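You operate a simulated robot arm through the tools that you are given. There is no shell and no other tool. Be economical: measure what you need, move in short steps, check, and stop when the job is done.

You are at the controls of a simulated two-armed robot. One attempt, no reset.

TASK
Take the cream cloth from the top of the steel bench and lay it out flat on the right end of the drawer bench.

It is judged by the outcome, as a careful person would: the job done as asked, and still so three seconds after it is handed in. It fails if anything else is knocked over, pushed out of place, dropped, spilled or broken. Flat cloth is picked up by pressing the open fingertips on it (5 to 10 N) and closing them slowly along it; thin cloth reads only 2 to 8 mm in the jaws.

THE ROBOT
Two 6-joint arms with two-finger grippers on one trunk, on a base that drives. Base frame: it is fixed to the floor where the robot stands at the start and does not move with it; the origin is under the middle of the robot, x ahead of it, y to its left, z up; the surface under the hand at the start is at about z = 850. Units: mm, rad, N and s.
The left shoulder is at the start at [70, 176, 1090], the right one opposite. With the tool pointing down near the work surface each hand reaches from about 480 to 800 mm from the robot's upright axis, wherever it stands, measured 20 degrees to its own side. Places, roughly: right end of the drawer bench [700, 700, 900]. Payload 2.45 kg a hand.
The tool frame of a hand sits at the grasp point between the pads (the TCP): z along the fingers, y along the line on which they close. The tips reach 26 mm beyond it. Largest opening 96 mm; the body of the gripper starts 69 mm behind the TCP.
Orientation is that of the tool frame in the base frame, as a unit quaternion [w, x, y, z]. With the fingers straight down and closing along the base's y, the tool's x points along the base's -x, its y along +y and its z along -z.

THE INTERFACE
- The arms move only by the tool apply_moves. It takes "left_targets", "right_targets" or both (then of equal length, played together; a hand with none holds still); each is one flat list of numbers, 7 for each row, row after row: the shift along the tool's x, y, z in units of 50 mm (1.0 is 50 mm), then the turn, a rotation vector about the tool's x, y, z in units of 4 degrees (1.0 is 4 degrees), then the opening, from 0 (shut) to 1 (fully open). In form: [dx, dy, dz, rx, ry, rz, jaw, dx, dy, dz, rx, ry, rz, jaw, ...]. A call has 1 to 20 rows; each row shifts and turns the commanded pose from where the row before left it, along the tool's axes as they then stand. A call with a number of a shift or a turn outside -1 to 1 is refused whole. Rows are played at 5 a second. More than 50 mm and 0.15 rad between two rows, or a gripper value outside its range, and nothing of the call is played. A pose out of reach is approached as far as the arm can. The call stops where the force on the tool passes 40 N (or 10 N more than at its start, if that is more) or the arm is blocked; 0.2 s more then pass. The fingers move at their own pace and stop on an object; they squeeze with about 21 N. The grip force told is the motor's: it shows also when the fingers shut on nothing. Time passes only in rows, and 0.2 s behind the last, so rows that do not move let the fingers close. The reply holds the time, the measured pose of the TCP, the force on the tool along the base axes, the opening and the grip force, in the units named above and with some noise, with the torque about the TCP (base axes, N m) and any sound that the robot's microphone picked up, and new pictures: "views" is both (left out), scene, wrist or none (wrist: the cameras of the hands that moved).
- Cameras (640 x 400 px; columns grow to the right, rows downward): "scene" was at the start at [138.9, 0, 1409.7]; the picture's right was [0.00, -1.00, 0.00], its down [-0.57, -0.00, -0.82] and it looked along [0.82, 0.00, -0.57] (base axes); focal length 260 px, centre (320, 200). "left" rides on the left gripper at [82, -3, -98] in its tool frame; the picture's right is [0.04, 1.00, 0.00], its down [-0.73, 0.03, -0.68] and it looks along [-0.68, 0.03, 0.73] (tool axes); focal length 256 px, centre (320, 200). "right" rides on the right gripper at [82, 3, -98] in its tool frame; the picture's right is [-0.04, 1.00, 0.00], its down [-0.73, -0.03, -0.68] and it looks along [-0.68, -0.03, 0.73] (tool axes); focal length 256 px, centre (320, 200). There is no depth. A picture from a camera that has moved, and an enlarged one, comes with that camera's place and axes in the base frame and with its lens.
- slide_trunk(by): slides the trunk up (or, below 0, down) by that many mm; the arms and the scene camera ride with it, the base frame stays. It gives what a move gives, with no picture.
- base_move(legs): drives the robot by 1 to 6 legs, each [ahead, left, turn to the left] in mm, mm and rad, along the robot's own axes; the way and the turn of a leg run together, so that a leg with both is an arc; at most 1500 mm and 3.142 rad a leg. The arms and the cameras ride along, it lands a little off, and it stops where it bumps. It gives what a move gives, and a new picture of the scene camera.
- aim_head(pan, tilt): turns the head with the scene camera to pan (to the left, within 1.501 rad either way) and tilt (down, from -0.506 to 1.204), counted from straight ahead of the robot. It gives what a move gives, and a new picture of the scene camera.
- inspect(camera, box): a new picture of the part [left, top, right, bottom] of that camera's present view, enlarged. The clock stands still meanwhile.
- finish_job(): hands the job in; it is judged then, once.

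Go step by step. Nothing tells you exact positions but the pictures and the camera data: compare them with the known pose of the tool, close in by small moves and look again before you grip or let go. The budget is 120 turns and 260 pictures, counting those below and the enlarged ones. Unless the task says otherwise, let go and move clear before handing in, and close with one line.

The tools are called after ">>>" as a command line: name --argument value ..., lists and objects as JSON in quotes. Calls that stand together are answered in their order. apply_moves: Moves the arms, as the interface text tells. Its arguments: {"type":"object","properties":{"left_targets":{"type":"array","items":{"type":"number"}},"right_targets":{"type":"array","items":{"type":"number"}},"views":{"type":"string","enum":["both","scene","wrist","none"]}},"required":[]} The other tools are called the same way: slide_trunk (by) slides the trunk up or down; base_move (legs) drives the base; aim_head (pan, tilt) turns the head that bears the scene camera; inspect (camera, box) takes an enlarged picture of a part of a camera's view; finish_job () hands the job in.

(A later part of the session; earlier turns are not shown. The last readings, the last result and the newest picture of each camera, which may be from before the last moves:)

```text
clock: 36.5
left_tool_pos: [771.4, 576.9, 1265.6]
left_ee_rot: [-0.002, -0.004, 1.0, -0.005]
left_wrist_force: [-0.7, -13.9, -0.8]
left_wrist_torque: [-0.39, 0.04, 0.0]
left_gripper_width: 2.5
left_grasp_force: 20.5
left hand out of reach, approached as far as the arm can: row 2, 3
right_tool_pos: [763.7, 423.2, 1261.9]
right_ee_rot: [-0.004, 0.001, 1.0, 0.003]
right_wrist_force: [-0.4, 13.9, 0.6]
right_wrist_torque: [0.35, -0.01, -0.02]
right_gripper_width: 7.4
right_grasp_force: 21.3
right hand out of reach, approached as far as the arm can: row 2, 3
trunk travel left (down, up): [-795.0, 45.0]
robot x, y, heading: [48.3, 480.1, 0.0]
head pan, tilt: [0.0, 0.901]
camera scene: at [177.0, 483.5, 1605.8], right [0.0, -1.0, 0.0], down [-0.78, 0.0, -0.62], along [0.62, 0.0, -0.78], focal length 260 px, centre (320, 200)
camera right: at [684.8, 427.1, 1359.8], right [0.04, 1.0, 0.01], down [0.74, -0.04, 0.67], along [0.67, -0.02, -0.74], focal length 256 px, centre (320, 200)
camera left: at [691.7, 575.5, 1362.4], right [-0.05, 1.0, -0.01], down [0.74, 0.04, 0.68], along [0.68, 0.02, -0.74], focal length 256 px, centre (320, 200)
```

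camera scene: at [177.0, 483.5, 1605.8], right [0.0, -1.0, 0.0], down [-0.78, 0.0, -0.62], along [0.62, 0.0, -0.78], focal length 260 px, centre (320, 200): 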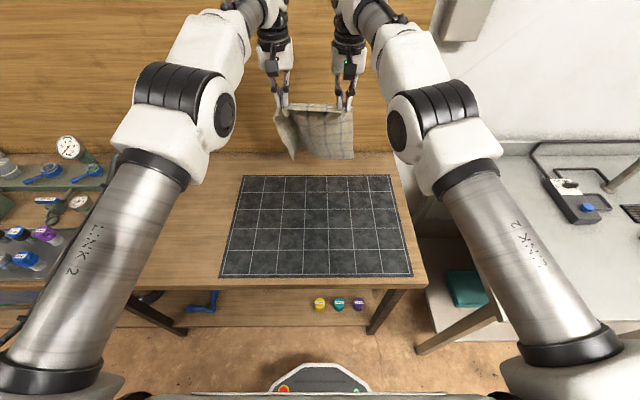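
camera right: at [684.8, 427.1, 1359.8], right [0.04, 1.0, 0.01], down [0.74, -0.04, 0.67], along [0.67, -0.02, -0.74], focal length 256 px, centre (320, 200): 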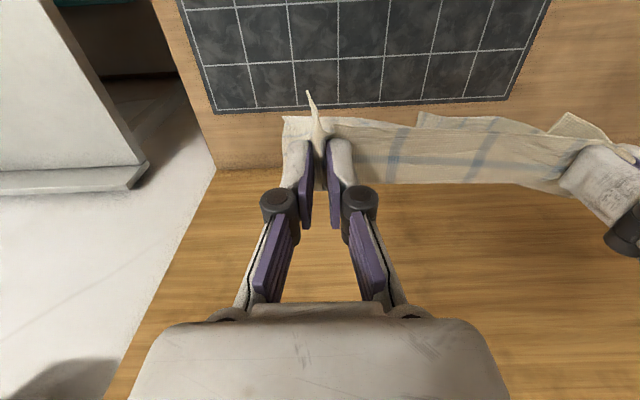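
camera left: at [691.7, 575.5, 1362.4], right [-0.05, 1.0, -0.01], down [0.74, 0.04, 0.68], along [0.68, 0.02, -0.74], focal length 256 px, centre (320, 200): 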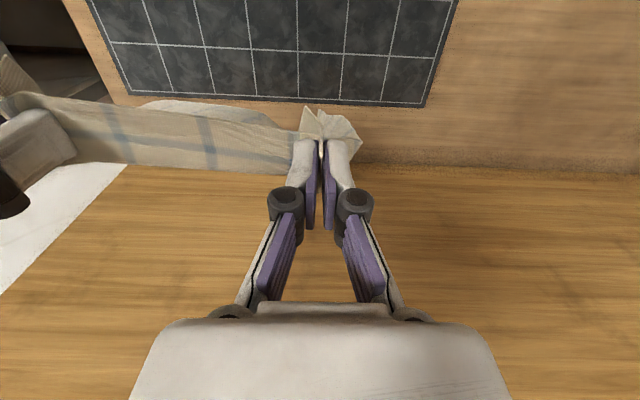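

Both arms are at full reach (x≈767) and the cloth is over-taut. I'll ease them back 15 mm and slightly together, then lower the trunk.

>>> apply_moves --left_targets '[0.3, -0.1, 0, 0, 0, 0, 0, 0, 0, 0, 0, 0, 0, 0, 0, 0, 0, 0, 0, 0, 0]' --right_targets '[0.15, 0.05, 0, 0, 0, 0, 0, 0, 0, 0, 0, 0, 0, 0, 0, 0, 0, 0, 0, 0, 0]' --views "none"

>>> slide_trunk --by -90

>>> inspect --camera "scene" --box '[200, 80, 440, 230]'

```text
clock: 37.3
left_tool_pos: [761.3, 574.7, 1263.3]
left_ee_rot: [-0.003, -0.003, 1.0, -0.004]
left_wrist_force: [-0.1, -2.4, -0.6]
left_wrist_torque: [-0.06, 0.0, 0.01]
left_gripper_width: 3.7
left_grasp_force: 23.5
right_tool_pos: [761.0, 425.0, 1258.8]
right_ee_rot: [-0.005, 0.002, 1.0, 0.003]
right_wrist_force: [-0.7, 2.7, -0.7]
right_wrist_torque: [0.06, 0.03, 0.03]
right_gripper_width: 6.8
right_grasp_force: 20.9
trunk travel left (down, up): [-795.0, 45.0]
robot x, y, heading: [52.6, 486.6, 0.002]
head pan, tilt: [0.0, 0.901]
```

```text
clock: 38.6
left_tool_pos: [759.9, 574.8, 1174.6]
left_ee_rot: [-0.002, -0.004, 1.0, -0.005]
left_wrist_force: [0.3, -2.5, 0.6]
left_wrist_torque: [-0.07, 0.0, -0.01]
left_gripper_width: 2.0
left_grasp_force: 21.8
right_tool_pos: [757.8, 425.0, 1172.2]
right_ee_rot: [-0.003, 0.001, 1.0, 0.003]
right_wrist_force: [0.1, 2.2, 0.6]
right_wrist_torque: [0.11, 0.0, -0.02]
right_gripper_width: 6.7
right_grasp_force: 20.9
trunk travel left (down, up): [-705.0, 135.0]
robot x, y, heading: [51.8, 483.5, 0.0]
head pan, tilt: [0.0, 0.901]
```

```text
2.67 times, centred on (320, 155) of scene
camera zoom: at [178.3, 483.9, 1515.7], right [0.0, -1.0, 0.0], down [-0.78, 0.0, -0.62], along [0.62, 0.0, -0.78], focal length 693 px, centre (320, 320)
```

zoom: 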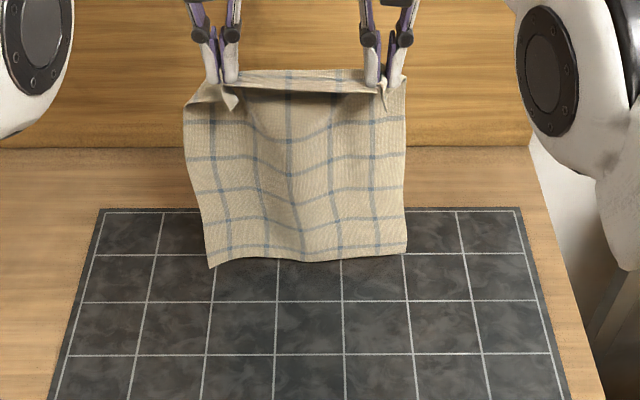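

The cloth hangs nicely, with its bottom just above the mat. I'll lower further to touch.

>>> slide_trunk --by -40

>>> inspect --camera "scene" --box '[200, 80, 440, 230]'

```text
clock: 39.4
left_tool_pos: [757.4, 573.7, 1135.7]
left_ee_rot: [0.0, -0.003, 1.0, -0.004]
left_wrist_force: [0.5, -1.7, -0.7]
left_wrist_torque: [-0.18, -0.03, 0.02]
left_gripper_width: 3.4
left_grasp_force: 25.0
right_tool_pos: [757.8, 425.7, 1132.7]
right_ee_rot: [-0.003, 0.002, 1.0, 0.003]
right_wrist_force: [-0.3, 2.4, 0.4]
right_wrist_torque: [0.07, -0.04, 0.04]
right_gripper_width: 6.6
right_grasp_force: 20.5
trunk travel left (down, up): [-665.0, 175.0]
robot x, y, heading: [51.9, 486.2, -0.008]
head pan, tilt: [0.0, 0.901]
```

```text
2.67 times, centred on (320, 155) of scene
camera zoom: at [177.5, 483.8, 1475.7], right [0.0, -1.0, 0.0], down [-0.78, 0.0, -0.62], along [0.62, 0.0, -0.78], focal length 693 px, centre (320, 320)
```

zoom: 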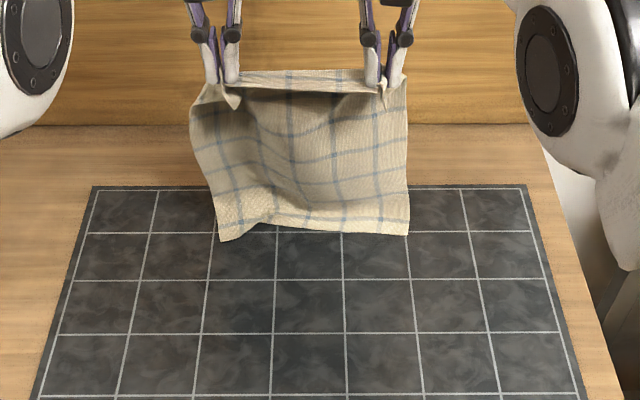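

The bottom edge is resting on the mat at x≈805. I'll now back the base away while stepping the trunk down, so the cloth lays down along an arc.

>>> base_move --legs '[[-70, 0, 0]]'

>>> slide_trunk --by -25

>>> base_move --legs '[[-38, 0, 0]]'

>>> slide_trunk --by -25

>>> base_move --legs '[[-36, 0, 0]]'

```text
clock: 40.4
left_tool_pos: [691.6, 573.8, 1133.2]
left_ee_rot: [-0.003, -0.003, 1.0, -0.004]
left_wrist_force: [0.5, -1.8, -1.2]
left_wrist_torque: [-0.04, 0.01, -0.01]
left_gripper_width: 3.5
left_grasp_force: 23.7
right_tool_pos: [690.7, 424.4, 1128.7]
right_ee_rot: [-0.004, 0.001, 1.0, 0.003]
right_wrist_force: [-0.5, 2.1, -0.1]
right_wrist_torque: [0.08, 0.03, -0.02]
right_gripper_width: 6.8
right_grasp_force: 20.8
trunk travel left (down, up): [-665.0, 175.0]
robot x, y, heading: [-16.0, 484.8, -0.002]
head pan, tilt: [0.0, 0.901]
camera scene: at [112.1, 483.8, 1475.3], right [0.0, -1.0, 0.0], down [-0.78, 0.0, -0.62], along [0.62, 0.0, -0.78], focal length 260 px, centre (320, 200)
```

scene: 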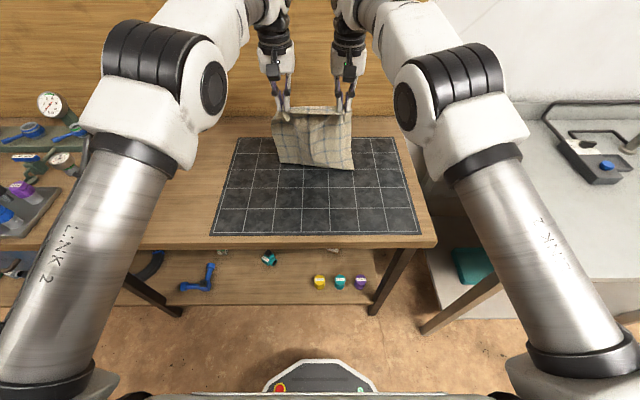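

```text
clock: 41.1
left_tool_pos: [688.2, 573.5, 1111.5]
left_ee_rot: [-0.001, -0.003, 1.0, -0.005]
left_wrist_force: [-0.5, -2.6, 0.8]
left_wrist_torque: [0.03, -0.06, 0.05]
left_gripper_width: 2.0
left_grasp_force: 19.1
right_tool_pos: [688.6, 424.9, 1107.2]
right_ee_rot: [-0.003, 0.002, 1.0, 0.003]
right_wrist_force: [-0.1, 1.8, -0.7]
right_wrist_torque: [0.06, -0.02, 0.0]
right_gripper_width: 6.6
right_grasp_force: 21.2
trunk travel left (down, up): [-640.0, 200.0]
robot x, y, heading: [-17.6, 482.0, -0.004]
head pan, tilt: [0.0, 0.901]
```

```text
clock: 42.0
left_tool_pos: [656.1, 574.6, 1106.7]
left_ee_rot: [-0.004, -0.003, 1.0, -0.004]
left_wrist_force: [-0.1, -3.6, -0.2]
left_wrist_torque: [-0.11, 0.06, 0.04]
left_gripper_width: 1.9
left_grasp_force: 19.6
right_tool_pos: [656.7, 425.2, 1102.8]
right_ee_rot: [-0.006, 0.002, 1.0, 0.004]
right_wrist_force: [0.1, 3.3, 0.1]
right_wrist_torque: [0.07, 0.05, 0.02]
right_gripper_width: 6.7
right_grasp_force: 20.9
trunk travel left (down, up): [-640.0, 200.0]
robot x, y, heading: [-55.1, 483.8, -0.003]
head pan, tilt: [0.0, 0.901]
camera scene: at [77.6, 484.0, 1449.9], right [0.0, -1.0, 0.0], down [-0.79, 0.0, -0.62], along [0.62, 0.0, -0.79], focal length 260 px, centre (320, 200)
```

scene: 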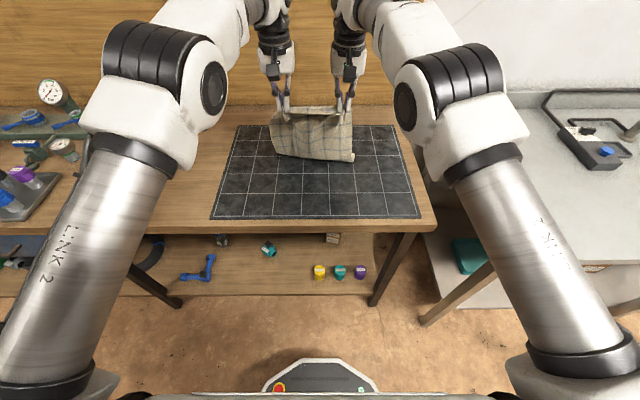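

```text
clock: 42.7
left_tool_pos: [650.6, 573.7, 1086.1]
left_ee_rot: [-0.001, -0.003, 1.0, -0.006]
left_wrist_force: [-0.2, -2.8, -0.4]
left_wrist_torque: [-0.12, -0.01, 0.02]
left_gripper_width: 1.8
left_grasp_force: 19.1
right_tool_pos: [649.9, 424.9, 1082.2]
right_ee_rot: [-0.002, 0.002, 1.0, 0.003]
right_wrist_force: [-0.1, 3.1, 1.1]
right_wrist_torque: [0.06, -0.07, 0.0]
right_gripper_width: 6.7
right_grasp_force: 20.6
trunk travel left (down, up): [-615.0, 225.0]
robot x, y, heading: [-51.6, 486.2, 0.002]
head pan, tilt: [0.0, 0.901]
```

```text
clock: 43.5
left_tool_pos: [621.6, 574.2, 1080.4]
left_ee_rot: [-0.003, -0.003, 1.0, -0.004]
left_wrist_force: [0.2, -2.1, 0.8]
left_wrist_torque: [-0.11, 0.06, 0.03]
left_gripper_width: 2.0
left_grasp_force: 20.0
right_tool_pos: [620.3, 424.3, 1078.0]
right_ee_rot: [-0.006, 0.002, 1.0, 0.004]
right_wrist_force: [0.6, 2.9, -0.8]
right_wrist_torque: [0.09, 0.04, 0.01]
right_gripper_width: 6.7
right_grasp_force: 20.8
trunk travel left (down, up): [-615.0, 225.0]
robot x, y, heading: [-91.4, 485.2, -0.003]
head pan, tilt: [0.0, 0.901]
camera scene: at [41.6, 484.1, 1425.0], right [0.0, -1.0, 0.0], down [-0.79, 0.0, -0.62], along [0.62, 0.0, -0.79], focal length 260 px, centre (320, 200)
```

scene: 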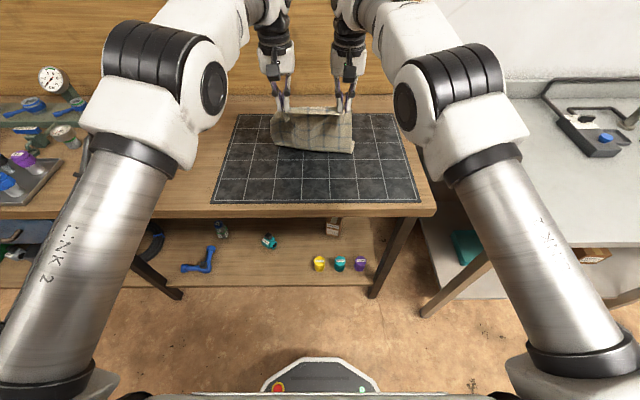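

I need a closer look at the cloth's shape before continuing.

>>> inspect --camera "scene" --box '[220, 80, 420, 205]'

>>> inspect --camera "left" --box '[0, 0, 640, 400]'

```text
3.20 times, centred on (320, 142) of scene
camera zoom: at [41.6, 484.1, 1425.0], right [0.0, -1.0, 0.0], down [-0.79, 0.0, -0.62], along [0.62, 0.0, -0.79], focal length 831 px, centre (320, 384)
```

zoom: 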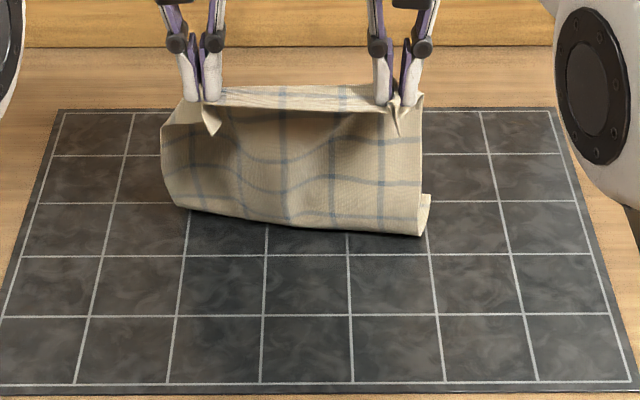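

```text
1.00 times, centred on (320, 200) of left (not enlarged: the box is as wide or as high as the picture)
camera zoom: at [540.1, 571.6, 1178.8], right [-0.05, 1.0, -0.01], down [0.74, 0.04, 0.67], along [0.67, 0.02, -0.74], focal length 256 px, centre (320, 200)
```

zoom: 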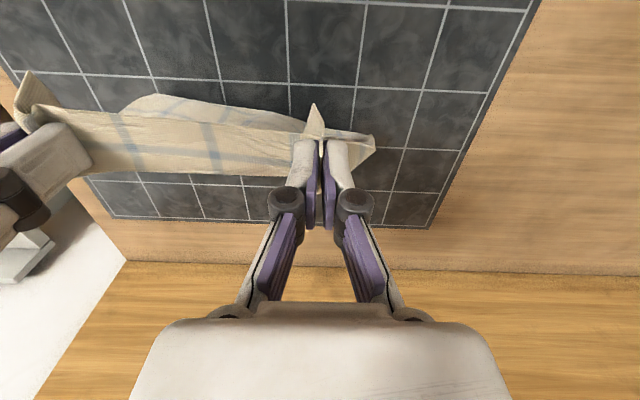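

The lower part has folded and lies on the mat behind, but the far edge has crept to about x 775, which is too near the front for the final layout. I'll lift, drive forward about 180 mm and lay it again from further back.

>>> slide_trunk --by 120

>>> base_move --legs '[[185, 0, 0]]'

>>> apply_moves --left_targets '[0, 0, 0, 0, 0, 0, 0, 0, 0, 0, 0, 0, 0, 0, 0, 0, 0, 0, 0, 0, 0, 0, 0, 0, 0, 0, 0, 0, 0, 0, 0, 0, 0, 0, 0]' --views "none"

>>> inspect --camera "scene" --box '[200, 80, 440, 230]'

```text
clock: 45.0
left_tool_pos: [617.5, 574.1, 1202.6]
left_ee_rot: [-0.003, -0.003, 1.0, -0.004]
left_wrist_force: [-0.3, -2.1, -0.9]
left_wrist_torque: [-0.11, -0.01, 0.0]
left_gripper_width: 2.5
left_grasp_force: 19.9
right_tool_pos: [617.2, 423.9, 1199.3]
right_ee_rot: [-0.004, 0.002, 1.0, 0.003]
right_wrist_force: [-0.4, 2.6, 0.3]
right_wrist_torque: [0.07, 0.0, 0.04]
right_gripper_width: 6.7
right_grasp_force: 20.7
trunk travel left (down, up): [-735.0, 105.0]
robot x, y, heading: [-88.2, 486.2, -0.004]
head pan, tilt: [0.0, 0.901]
```

```text
clock: 46.6
left_tool_pos: [798.1, 572.4, 1206.5]
left_ee_rot: [-0.001, -0.002, 1.0, -0.004]
left_wrist_force: [0.2, -2.1, -0.6]
left_wrist_torque: [-0.06, -0.03, -0.01]
left_gripper_width: 1.9
left_grasp_force: 19.9
right_tool_pos: [797.3, 422.8, 1202.5]
right_ee_rot: [-0.003, 0.002, 1.0, 0.003]
right_wrist_force: [-0.9, 2.8, -0.5]
right_wrist_torque: [0.11, -0.04, 0.01]
right_gripper_width: 6.5
right_grasp_force: 20.6
trunk travel left (down, up): [-735.0, 105.0]
robot x, y, heading: [92.7, 483.2, -0.005]
head pan, tilt: [0.0, 0.901]
camera scene: at [217.0, 483.2, 1546.0], right [0.0, -1.0, 0.0], down [-0.78, 0.0, -0.62], along [0.62, 0.0, -0.78], focal length 260 px, centre (320, 200)
```

scene: 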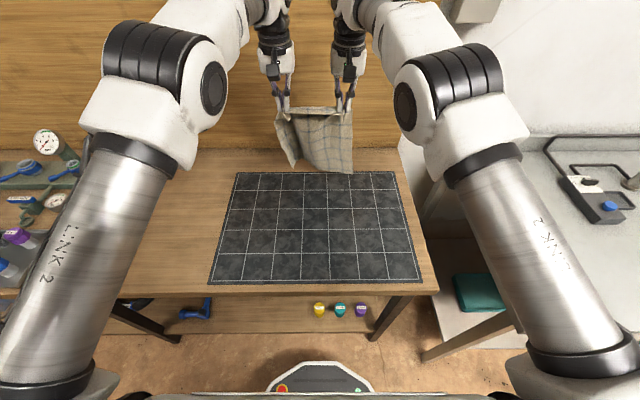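

```text
clock: 47.8
left_tool_pos: [800.1, 572.0, 1204.0]
left_ee_rot: [-0.001, -0.002, 1.0, -0.004]
left_wrist_force: [0.5, -1.5, 0.0]
left_wrist_torque: [-0.1, -0.02, 0.04]
left_gripper_width: 3.4
left_grasp_force: 24.0
right_tool_pos: [798.6, 423.7, 1201.1]
right_ee_rot: [-0.004, 0.002, 1.0, 0.004]
right_wrist_force: [0.1, 2.9, 0.0]
right_wrist_torque: [0.04, 0.02, 0.04]
right_gripper_width: 6.8
right_grasp_force: 20.9
trunk travel left (down, up): [-735.0, 105.0]
robot x, y, heading: [91.4, 484.1, -0.002]
head pan, tilt: [0.0, 0.901]
```

```text
2.67 times, centred on (320, 155) of scene
camera zoom: at [219.8, 483.2, 1545.7], right [0.0, -1.0, 0.0], down [-0.78, 0.0, -0.62], along [0.62, 0.0, -0.78], focal length 693 px, centre (320, 320)
```

zoom: 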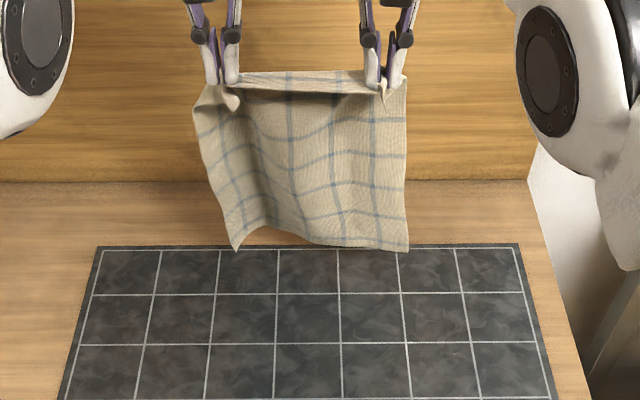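

I'll lower the trunk until the free edge meets the far part of the mat, then check.

>>> slide_trunk --by -80

>>> inspect --camera "scene" --box '[200, 80, 440, 230]'

```text
clock: 48.9
left_tool_pos: [800.3, 571.7, 1124.0]
left_ee_rot: [-0.001, -0.002, 1.0, -0.005]
left_wrist_force: [-0.2, -2.4, 0.3]
left_wrist_torque: [-0.1, -0.02, -0.03]
left_gripper_width: 1.8
left_grasp_force: 20.5
right_tool_pos: [799.2, 422.1, 1121.0]
right_ee_rot: [-0.005, 0.003, 1.0, 0.003]
right_wrist_force: [-0.2, 3.8, 0.6]
right_wrist_torque: [0.06, 0.0, 0.03]
right_gripper_width: 6.6
right_grasp_force: 20.2
trunk travel left (down, up): [-655.0, 185.0]
robot x, y, heading: [92.7, 485.2, -0.003]
head pan, tilt: [0.0, 0.901]
```

```text
2.67 times, centred on (320, 155) of scene
camera zoom: at [219.9, 483.1, 1465.7], right [0.0, -1.0, 0.0], down [-0.78, 0.0, -0.62], along [0.62, 0.0, -0.78], focal length 693 px, centre (320, 320)
```

zoom: 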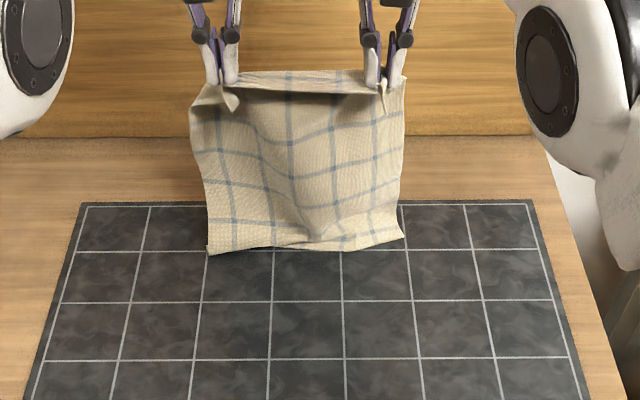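

The free edge touches at x≈812, but its right part curls toward me. I'll lift a little and draw back while lowering in one smooth motion, so the edge trails away from the robot.

>>> apply_moves --left_targets '[0, 0, -0.5, 0, 0, 0, 0, 0.3, 0, 0, 0, 0, 0, 0, 0.3, 0, 0.1, 0, 0, 0, 0, 0.3, 0, 0.3, 0, 0, 0, 0, 0.3, 0, 0.4, 0, 0, 0, 0, 0, 0, 0, 0, 0, 0, 0]' --right_targets '[0, 0, -0.5, 0, 0, 0, 0, 0.3, 0, 0, 0, 0, 0, 0, 0.3, 0, 0.1, 0, 0, 0, 0, 0.3, 0, 0.3, 0, 0, 0, 0, 0.3, 0, 0.4, 0, 0, 0, 0, 0, 0, 0, 0, 0, 0, 0]' --views "none"

>>> inspect --camera "scene" --box '[200, 80, 440, 230]'

```text
clock: 50.3
left_tool_pos: [739.0, 571.9, 1108.9]
left_ee_rot: [-0.002, -0.002, 1.0, -0.004]
left_wrist_force: [0.6, -2.2, 0.4]
left_wrist_torque: [-0.02, 0.04, 0.02]
left_gripper_width: 2.2
left_grasp_force: 19.4
right_tool_pos: [739.0, 422.6, 1106.8]
right_ee_rot: [-0.005, 0.003, 1.0, 0.003]
right_wrist_force: [0.3, 3.1, 0.0]
right_wrist_torque: [0.09, 0.03, 0.01]
right_gripper_width: 6.1
right_grasp_force: 21.4
trunk travel left (down, up): [-655.0, 185.0]
robot x, y, heading: [92.8, 485.2, -0.002]
head pan, tilt: [0.0, 0.901]
```

```text
2.67 times, centred on (320, 155) of scene
camera zoom: at [220.9, 483.0, 1465.6], right [0.0, -1.0, 0.0], down [-0.78, 0.0, -0.62], along [0.62, 0.0, -0.78], focal length 693 px, centre (320, 320)
```

zoom: 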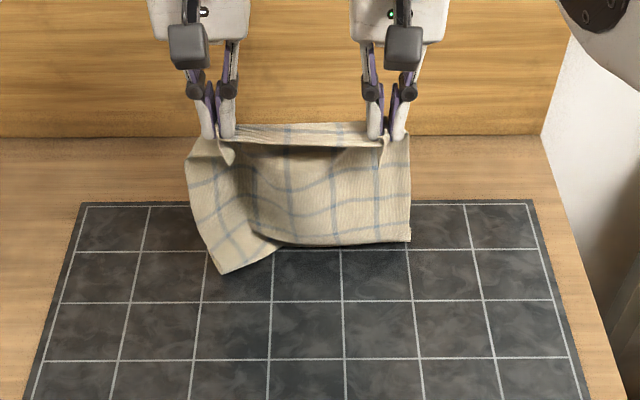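

The right side trails correctly, and the left corner will follow as the hands retreat. I'll continue backing and lowering alternately.

>>> base_move --legs '[[-50, 0, 0]]'

>>> slide_trunk --by -25

>>> base_move --legs '[[-45, 0, 0]]'

>>> inspect --camera "scene" --box '[200, 80, 440, 230]'

```text
clock: 51.3
left_tool_pos: [690.9, 572.2, 1107.4]
left_ee_rot: [-0.004, -0.003, 1.0, -0.004]
left_wrist_force: [0.1, -2.2, -0.9]
left_wrist_torque: [-0.01, 0.04, 0.02]
left_gripper_width: 3.2
left_grasp_force: 19.3
right_tool_pos: [691.0, 422.5, 1103.7]
right_ee_rot: [-0.005, 0.004, 1.0, 0.004]
right_wrist_force: [0.3, 2.3, -0.8]
right_wrist_torque: [0.04, 0.02, 0.03]
right_gripper_width: 6.1
right_grasp_force: 20.9
trunk travel left (down, up): [-655.0, 185.0]
robot x, y, heading: [44.0, 482.2, -0.008]
head pan, tilt: [0.0, 0.901]
camera scene: at [173.0, 483.4, 1465.1], right [0.0, -1.0, 0.0], down [-0.79, 0.0, -0.62], along [0.62, 0.0, -0.79], focal length 260 px, centre (320, 200)
```

scene: 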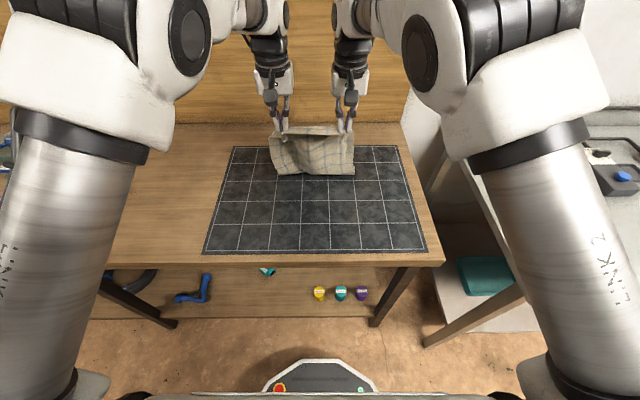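

```text
clock: 52.0
left_tool_pos: [686.0, 572.4, 1086.2]
left_ee_rot: [-0.001, -0.001, 1.0, -0.006]
left_wrist_force: [0.1, -2.5, 0.7]
left_wrist_torque: [-0.02, -0.04, 0.02]
left_gripper_width: 3.2
left_grasp_force: 19.4
right_tool_pos: [686.5, 422.6, 1082.3]
right_ee_rot: [-0.003, 0.004, 1.0, 0.003]
right_wrist_force: [-0.5, 1.6, -0.4]
right_wrist_torque: [0.06, -0.03, 0.0]
right_gripper_width: 6.1
right_grasp_force: 20.9
trunk travel left (down, up): [-630.0, 210.0]
robot x, y, heading: [41.1, 487.0, -0.001]
head pan, tilt: [0.0, 0.901]
```

```text
clock: 52.9
left_tool_pos: [647.3, 572.7, 1081.9]
left_ee_rot: [-0.004, -0.003, 1.0, -0.004]
left_wrist_force: [0.3, -1.5, -0.4]
left_wrist_torque: [-0.05, 0.0, 0.01]
left_gripper_width: 3.6
left_grasp_force: 21.0
right_tool_pos: [647.1, 423.5, 1080.5]
right_ee_rot: [-0.006, 0.002, 1.0, 0.004]
right_wrist_force: [0.0, 2.1, -0.3]
right_wrist_torque: [0.05, 0.02, 0.01]
right_gripper_width: 5.8
right_grasp_force: 21.1
trunk travel left (down, up): [-630.0, 210.0]
robot x, y, heading: [-2.4, 484.8, -0.005]
head pan, tilt: [0.0, 0.901]
camera scene: at [129.3, 483.6, 1440.1], right [0.0, -1.0, 0.0], down [-0.79, 0.0, -0.62], along [0.62, 0.0, -0.79], focal length 260 px, centre (320, 200)
```

scene: 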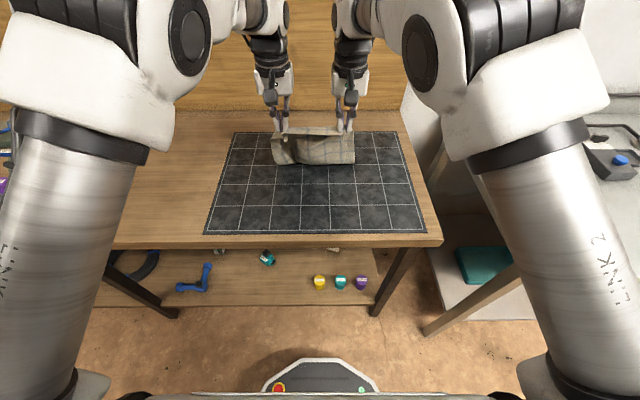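

```text
2.67 times, centred on (320, 155) of scene
camera zoom: at [129.3, 483.6, 1440.1], right [0.0, -1.0, 0.0], down [-0.79, 0.0, -0.62], along [0.62, 0.0, -0.79], focal length 693 px, centre (320, 320)
```

zoom: 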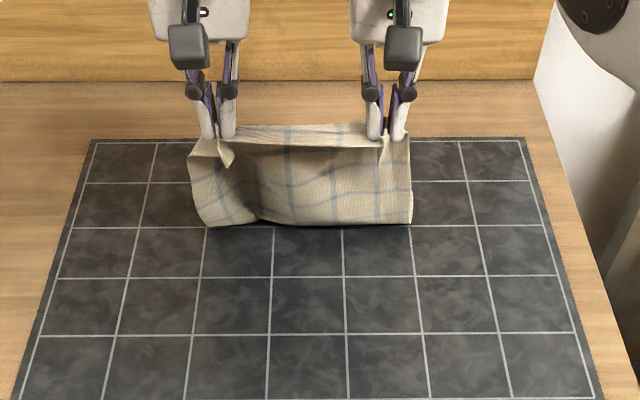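

It's working: the bend rests at x≈742 and the far edge sits at about 800. I'll continue along the arc.

>>> slide_trunk --by -35

>>> base_move --legs '[[-42, 0, 0]]'

>>> slide_trunk --by -40

>>> base_move --legs '[[-35, 0, 0]]'

>>> inspect --camera "scene" --box '[200, 80, 440, 230]'

```text
clock: 53.7
left_tool_pos: [640.7, 571.5, 1049.8]
left_ee_rot: [-0.003, -0.003, 1.0, -0.005]
left_wrist_force: [-0.5, -1.4, 0.0]
left_wrist_torque: [-0.05, -0.05, -0.01]
left_gripper_width: 3.4
left_grasp_force: 20.1
right_tool_pos: [642.0, 423.3, 1047.7]
right_ee_rot: [-0.003, 0.002, 1.0, 0.003]
right_wrist_force: [-0.4, 1.8, 1.0]
right_wrist_torque: [0.09, -0.04, -0.02]
right_gripper_width: 6.0
right_grasp_force: 20.7
trunk travel left (down, up): [-595.0, 245.0]
robot x, y, heading: [-2.1, 488.4, -0.0]
head pan, tilt: [0.0, 0.901]
```

```text
clock: 54.6
left_tool_pos: [602.3, 573.0, 1048.4]
left_ee_rot: [-0.003, -0.002, 1.0, -0.003]
left_wrist_force: [0.0, -3.5, -0.6]
left_wrist_torque: [-0.09, 0.05, 0.01]
left_gripper_width: 2.4
left_grasp_force: 19.8
right_tool_pos: [604.0, 423.4, 1047.0]
right_ee_rot: [-0.006, 0.003, 1.0, 0.003]
right_wrist_force: [-0.3, 2.1, 0.0]
right_wrist_torque: [0.06, 0.02, 0.0]
right_gripper_width: 5.9
right_grasp_force: 21.1
trunk travel left (down, up): [-595.0, 245.0]
robot x, y, heading: [-41.9, 482.9, -0.002]
head pan, tilt: [0.0, 0.901]
camera scene: at [84.8, 483.8, 1405.2], right [0.0, -1.0, 0.0], down [-0.79, 0.0, -0.62], along [0.62, 0.0, -0.79], focal length 260 px, centre (320, 200)
```

scene: 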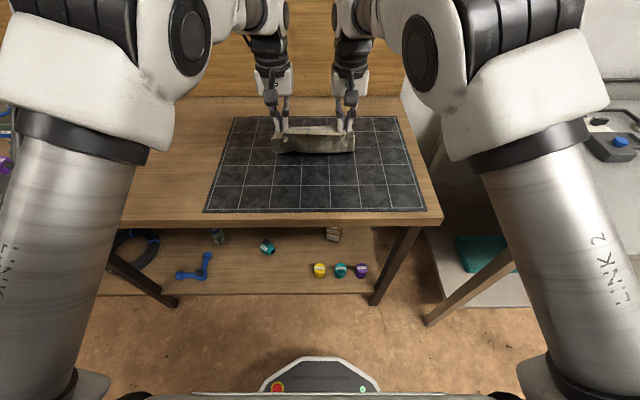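

```text
clock: 55.4
left_tool_pos: [599.8, 572.0, 1009.4]
left_ee_rot: [-0.002, -0.002, 1.0, -0.005]
left_wrist_force: [-0.1, -2.5, -0.8]
left_wrist_torque: [-0.07, 0.01, 0.04]
left_gripper_width: 2.7
left_grasp_force: 23.4
right_tool_pos: [600.4, 424.0, 1006.7]
right_ee_rot: [-0.004, 0.002, 1.0, 0.003]
right_wrist_force: [0.5, 2.4, 0.2]
right_wrist_torque: [0.08, -0.04, -0.05]
right_gripper_width: 6.1
right_grasp_force: 21.3
trunk travel left (down, up): [-555.0, 285.0]
robot x, y, heading: [-48.4, 483.6, -0.002]
head pan, tilt: [0.0, 0.901]
```

```text
clock: 56.2
left_tool_pos: [566.8, 573.5, 1009.1]
left_ee_rot: [-0.004, -0.003, 1.0, -0.004]
left_wrist_force: [0.6, -2.3, 1.3]
left_wrist_torque: [-0.04, 0.02, 0.01]
left_gripper_width: 2.1
left_grasp_force: 21.8
right_tool_pos: [568.1, 423.9, 1005.6]
right_ee_rot: [-0.005, 0.003, 1.0, 0.004]
right_wrist_force: [0.7, 2.5, -0.1]
right_wrist_torque: [0.05, 0.02, -0.04]
right_gripper_width: 5.8
right_grasp_force: 20.5
trunk travel left (down, up): [-555.0, 285.0]
robot x, y, heading: [-75.7, 485.1, -0.001]
head pan, tilt: [0.0, 0.901]
camera scene: at [48.5, 484.0, 1365.4], right [0.0, -1.0, 0.0], down [-0.78, 0.0, -0.62], along [0.62, 0.0, -0.78], focal length 260 px, centre (320, 200)
```

scene: 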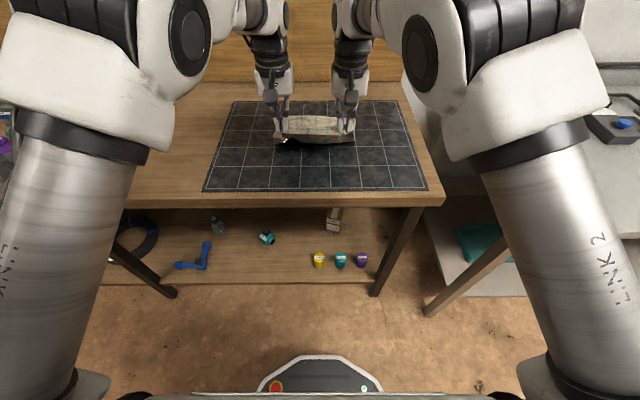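

```text
2.67 times, centred on (320, 155) of scene
camera zoom: at [48.5, 484.0, 1365.4], right [0.0, -1.0, 0.0], down [-0.78, 0.0, -0.62], along [0.62, 0.0, -0.78], focal length 693 px, centre (320, 320)
```

zoom: 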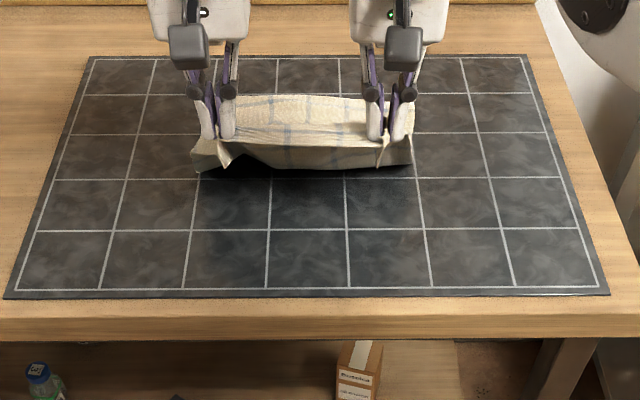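

The laid part is visible, with the far edge at x≈815. I'll finish the arc.

>>> slide_trunk --by -40

>>> base_move --legs '[[-18, 0, 0]]'

>>> slide_trunk --by -40

>>> base_move --legs '[[-18, 0, 0]]'

>>> inspect --camera "scene" --box '[200, 70, 440, 220]'

>>> inspect --camera "right" --box '[0, 0, 640, 400]'

```text
clock: 57.1
left_tool_pos: [565.5, 573.1, 969.8]
left_ee_rot: [-0.003, -0.003, 1.0, -0.005]
left_wrist_force: [0.7, -2.0, 0.7]
left_wrist_torque: [-0.07, 0.01, 0.01]
left_gripper_width: 2.7
left_grasp_force: 21.9
right_tool_pos: [566.0, 424.7, 967.5]
right_ee_rot: [-0.004, 0.003, 1.0, 0.005]
right_wrist_force: [-0.6, 2.5, -0.9]
right_wrist_torque: [0.08, 0.02, 0.01]
right_gripper_width: 6.1
right_grasp_force: 21.6
trunk travel left (down, up): [-515.0, 325.0]
robot x, y, heading: [-78.9, 484.6, -0.002]
head pan, tilt: [0.0, 0.901]
```

```text
clock: 57.9
left_tool_pos: [548.0, 572.5, 968.6]
left_ee_rot: [-0.004, -0.002, 1.0, -0.005]
left_wrist_force: [0.9, -2.2, -0.2]
left_wrist_torque: [-0.06, -0.01, 0.02]
left_gripper_width: 2.8
left_grasp_force: 19.1
right_tool_pos: [548.9, 423.8, 965.6]
right_ee_rot: [-0.006, 0.003, 1.0, 0.003]
right_wrist_force: [0.5, 2.9, 0.1]
right_wrist_torque: [0.05, 0.05, 0.04]
right_gripper_width: 6.1
right_grasp_force: 20.7
trunk travel left (down, up): [-515.0, 325.0]
robot x, y, heading: [-97.8, 486.2, -0.002]
head pan, tilt: [0.0, 0.901]
camera scene: at [30.5, 484.0, 1325.4], right [0.0, -1.0, 0.0], down [-0.78, 0.0, -0.62], along [0.62, 0.0, -0.78], focal length 260 px, centre (320, 200)
```

scene: 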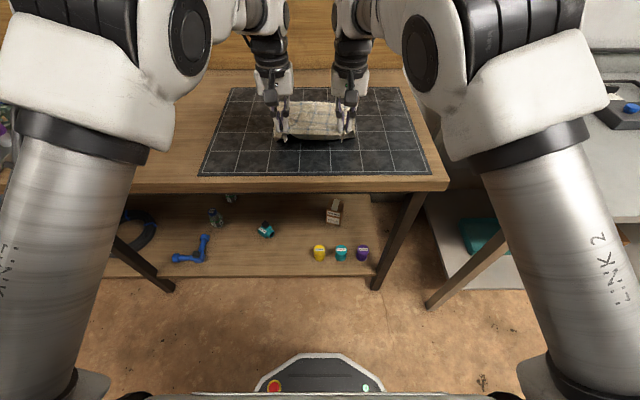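

```text
clock: 58.7
left_tool_pos: [547.5, 572.7, 929.6]
left_ee_rot: [-0.003, -0.003, 1.0, -0.005]
left_wrist_force: [0.4, -3.9, -0.8]
left_wrist_torque: [-0.05, -0.03, 0.01]
left_gripper_width: 2.4
left_grasp_force: 20.0
right_tool_pos: [548.5, 423.8, 926.7]
right_ee_rot: [-0.004, 0.002, 1.0, 0.005]
right_wrist_force: [-0.2, 2.3, -0.1]
right_wrist_torque: [0.06, -0.02, 0.0]
right_gripper_width: 5.9
right_grasp_force: 20.8
trunk travel left (down, up): [-475.0, 365.0]
robot x, y, heading: [-95.3, 484.4, -0.006]
head pan, tilt: [0.0, 0.901]
```

```text
clock: 59.5
left_tool_pos: [529.3, 573.2, 927.8]
left_ee_rot: [-0.002, -0.002, 1.0, -0.005]
left_wrist_force: [0.9, -2.3, -0.4]
left_wrist_torque: [-0.04, 0.01, 0.01]
left_gripper_width: 3.4
left_grasp_force: 19.5
right_tool_pos: [529.4, 423.9, 925.3]
right_ee_rot: [-0.004, 0.003, 1.0, 0.004]
right_wrist_force: [0.0, 3.0, 0.2]
right_wrist_torque: [0.07, 0.0, -0.02]
right_gripper_width: 6.1
right_grasp_force: 20.9
trunk travel left (down, up): [-475.0, 365.0]
robot x, y, heading: [-114.8, 483.9, -0.004]
head pan, tilt: [0.0, 0.901]
camera scene: at [11.5, 484.2, 1285.5], right [0.0, -1.0, 0.0], down [-0.78, 0.0, -0.62], along [0.62, 0.0, -0.78], focal length 260 px, centre (320, 200)
```

scene: 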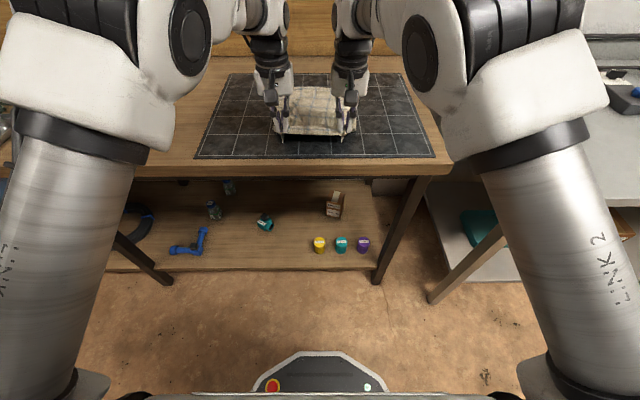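

```text
2.67 times, centred on (320, 145) of scene
camera zoom: at [11.5, 484.2, 1285.5], right [0.0, -1.0, 0.0], down [-0.78, 0.0, -0.62], along [0.62, 0.0, -0.78], focal length 693 px, centre (320, 347)
```

zoom: 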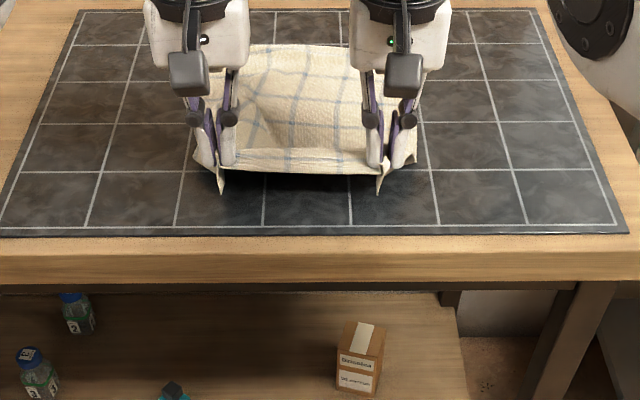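

```text
1.00 times, centred on (320, 200) of right (not enlarged: the box is as wide or as high as the picture)
camera zoom: at [450.9, 428.4, 1024.2], right [0.05, 1.0, 0.01], down [0.74, -0.04, 0.67], along [0.67, -0.03, -0.74], focal length 256 px, centre (320, 200)
```

zoom: 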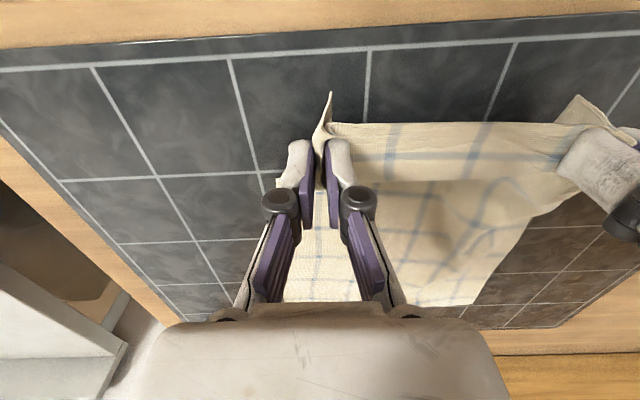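

The cloth lies nicely with the far edge at x≈820. I'll lower the near edge onto the mat, pulling back slightly.

>>> slide_trunk --by -35

>>> apply_moves --left_targets '[0.15, 0, 0, 0, 0, 0, 0, 0.1, 0, 0.06, 0, 0, 0, 0, 0, 0, 0, 0, 0, 0, 0]' --right_targets '[0.15, 0, 0, 0, 0, 0, 0, 0.1, 0, 0.01, 0, 0, 0, 0, 0, 0, 0, 0, 0, 0, 0]'

```text
clock: 60.3
left_tool_pos: [529.2, 572.9, 894.0]
left_ee_rot: [-0.003, -0.003, 1.0, -0.005]
left_wrist_force: [0.5, -1.9, 0.6]
left_wrist_torque: [-0.03, 0.04, 0.0]
left_gripper_width: 3.5
left_grasp_force: 25.2
right_tool_pos: [530.4, 424.1, 892.0]
right_ee_rot: [-0.005, 0.002, 1.0, 0.005]
right_wrist_force: [0.7, 1.9, 1.7]
right_wrist_torque: [0.02, 0.02, 0.0]
right_gripper_width: 6.3
right_grasp_force: 20.9
trunk travel left (down, up): [-440.0, 400.0]
robot x, y, heading: [-114.1, 482.1, -0.002]
head pan, tilt: [0.0, 0.901]
```

```text
clock: 61.1
left_tool_pos: [516.6, 573.6, 892.7]
left_ee_rot: [-0.002, -0.003, 1.0, -0.005]
left_wrist_force: [0.5, -9.8, 1.2]
left_wrist_torque: [-0.19, -0.04, 0.05]
left_gripper_width: 2.1
left_grasp_force: 19.7
right_tool_pos: [517.4, 419.5, 892.3]
right_ee_rot: [-0.007, 0.008, 1.0, 0.01]
right_wrist_force: [8.5, 16.3, 16.4]
right_wrist_torque: [0.53, -0.15, -0.09]
right_gripper_width: 6.5
right_grasp_force: 21.3
trunk travel left (down, up): [-440.0, 400.0]
robot x, y, heading: [-114.4, 481.8, -0.007]
head pan, tilt: [0.0, 0.901]
camera scene: at [10.0, 485.4, 1250.8], right [0.0, -1.0, 0.0], down [-0.78, 0.0, -0.62], along [0.62, 0.0, -0.78], focal length 260 px, centre (320, 200)
camera right: at [439.8, 423.8, 989.8], right [0.06, 1.0, 0.02], down [0.74, -0.05, 0.67], along [0.67, -0.02, -0.74], focal length 256 px, centre (320, 200)
camera left: at [436.0, 571.6, 988.9], right [-0.05, 1.0, -0.01], down [0.74, 0.04, 0.68], along [0.68, 0.02, -0.74], focal length 256 px, centre (320, 200)
```

scene: 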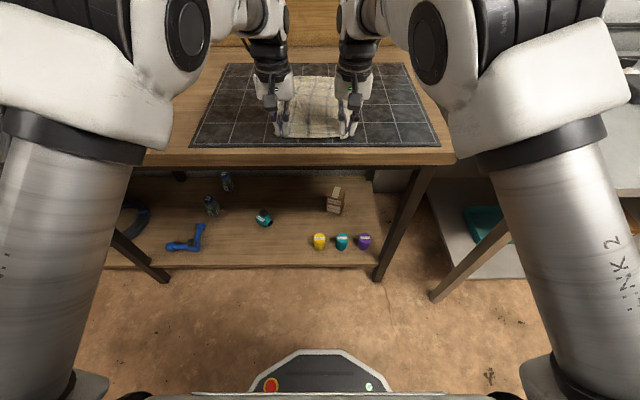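
right: 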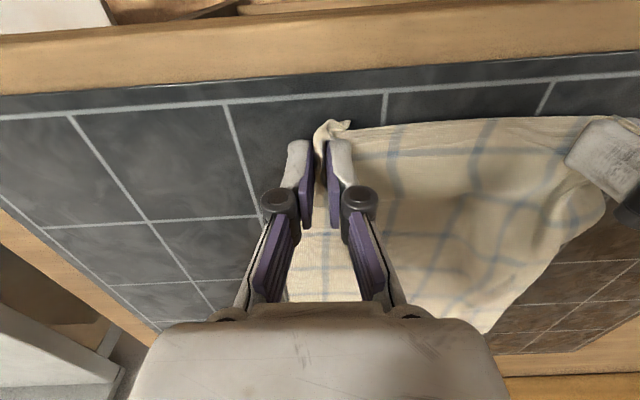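
left: 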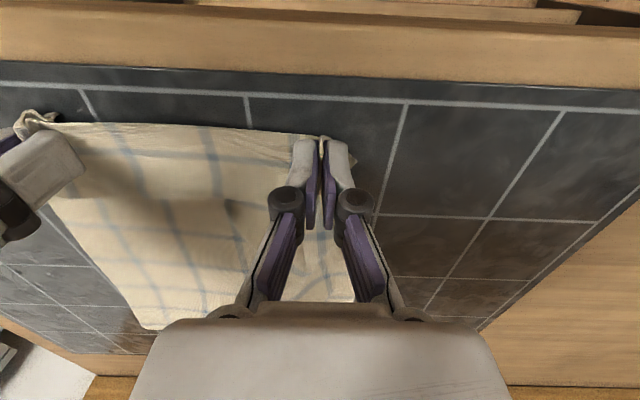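

Contact is at tip z≈866 (the mat is slightly raised). I'll press lightly and open both jaws slowly so the pinched folds spread out.

>>> apply_moves --left_targets '[0, -0.04, 0.02, 0, 0, 0, 0, 0, 0, 0.02, 0, 0, 0, 0.03, 0, 0, 0, 0, 0, 0, 0.07, 0, 0, 0, 0, 0, 0, 0.11, 0, 0, 0, 0, 0, 0, 0.15, 0, 0, 0, 0, 0, 0, 0.2, 0, 0, 0, 0, 0, 0, 0.25, 0, 0, 0, 0, 0, 0, 0.3, 0, 0, 0, 0, 0, 0, 0.36, 0, 0, 0, 0, 0, 0, 0.42]' --right_targets '[0, 0.06, -0.02, 0, 0, 0, 0, 0, 0, 0, 0, 0, 0, 0.07, 0, 0, 0, 0, 0, 0, 0.1, 0, 0, 0, 0, 0, 0, 0.13, 0, 0, 0, 0, 0, 0, 0.17, 0, 0, 0, 0, 0, 0, 0.21, 0, 0, 0, 0, 0, 0, 0.26, 0, 0, 0, 0, 0, 0, 0.31, 0, 0, 0, 0, 0, 0, 0.36, 0, 0, 0, 0, 0, 0, 0.42]'

```text
clock: 63.3
left_tool_pos: [517.3, 570.5, 888.7]
left_ee_rot: [-0.002, -0.004, 1.0, -0.005]
left_wrist_force: [-2.5, -1.2, 9.1]
left_wrist_torque: [-0.09, 0.03, 0.02]
left_gripper_width: 39.4
left_grasp_force: 7.4
right_tool_pos: [520.1, 420.9, 894.8]
right_ee_rot: [-0.006, 0.01, 1.0, 0.011]
right_wrist_force: [0.1, -0.1, -0.4]
right_wrist_torque: [-0.01, 0.01, 0.01]
right_gripper_width: 40.2
right_grasp_force: 0.0
trunk travel left (down, up): [-440.0, 400.0]
robot x, y, heading: [-116.7, 487.1, -0.004]
head pan, tilt: [0.0, 0.901]
camera scene: at [10.2, 484.1, 1250.7], right [0.0, -1.0, 0.0], down [-0.78, 0.0, -0.62], along [0.62, 0.0, -0.78], focal length 260 px, centre (320, 200)
camera right: at [440.6, 423.6, 992.6], right [0.06, 1.0, 0.02], down [0.74, -0.06, 0.67], along [0.67, -0.02, -0.74], focal length 256 px, centre (320, 200)
camera left: at [436.1, 568.7, 986.9], right [-0.05, 1.0, -0.01], down [0.74, 0.04, 0.67], along [0.67, 0.02, -0.74], focal length 256 px, centre (320, 200)
```

scene: 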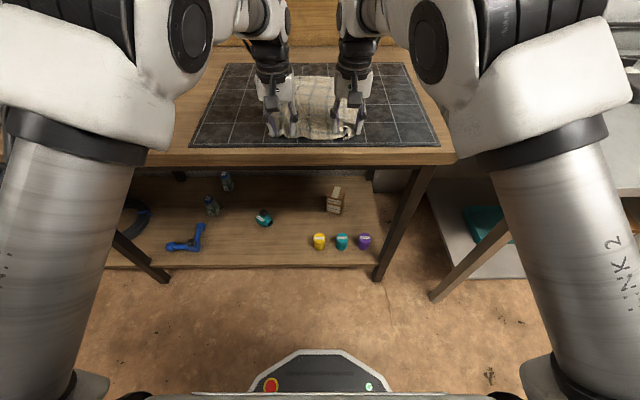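
right: 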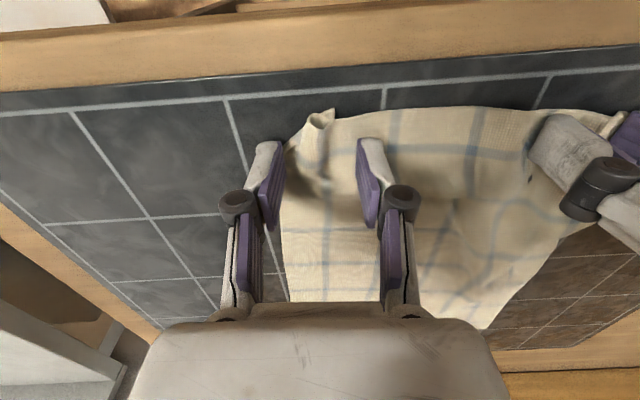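
left: 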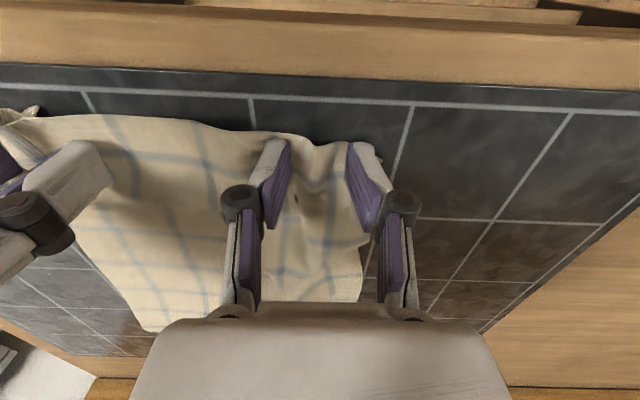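

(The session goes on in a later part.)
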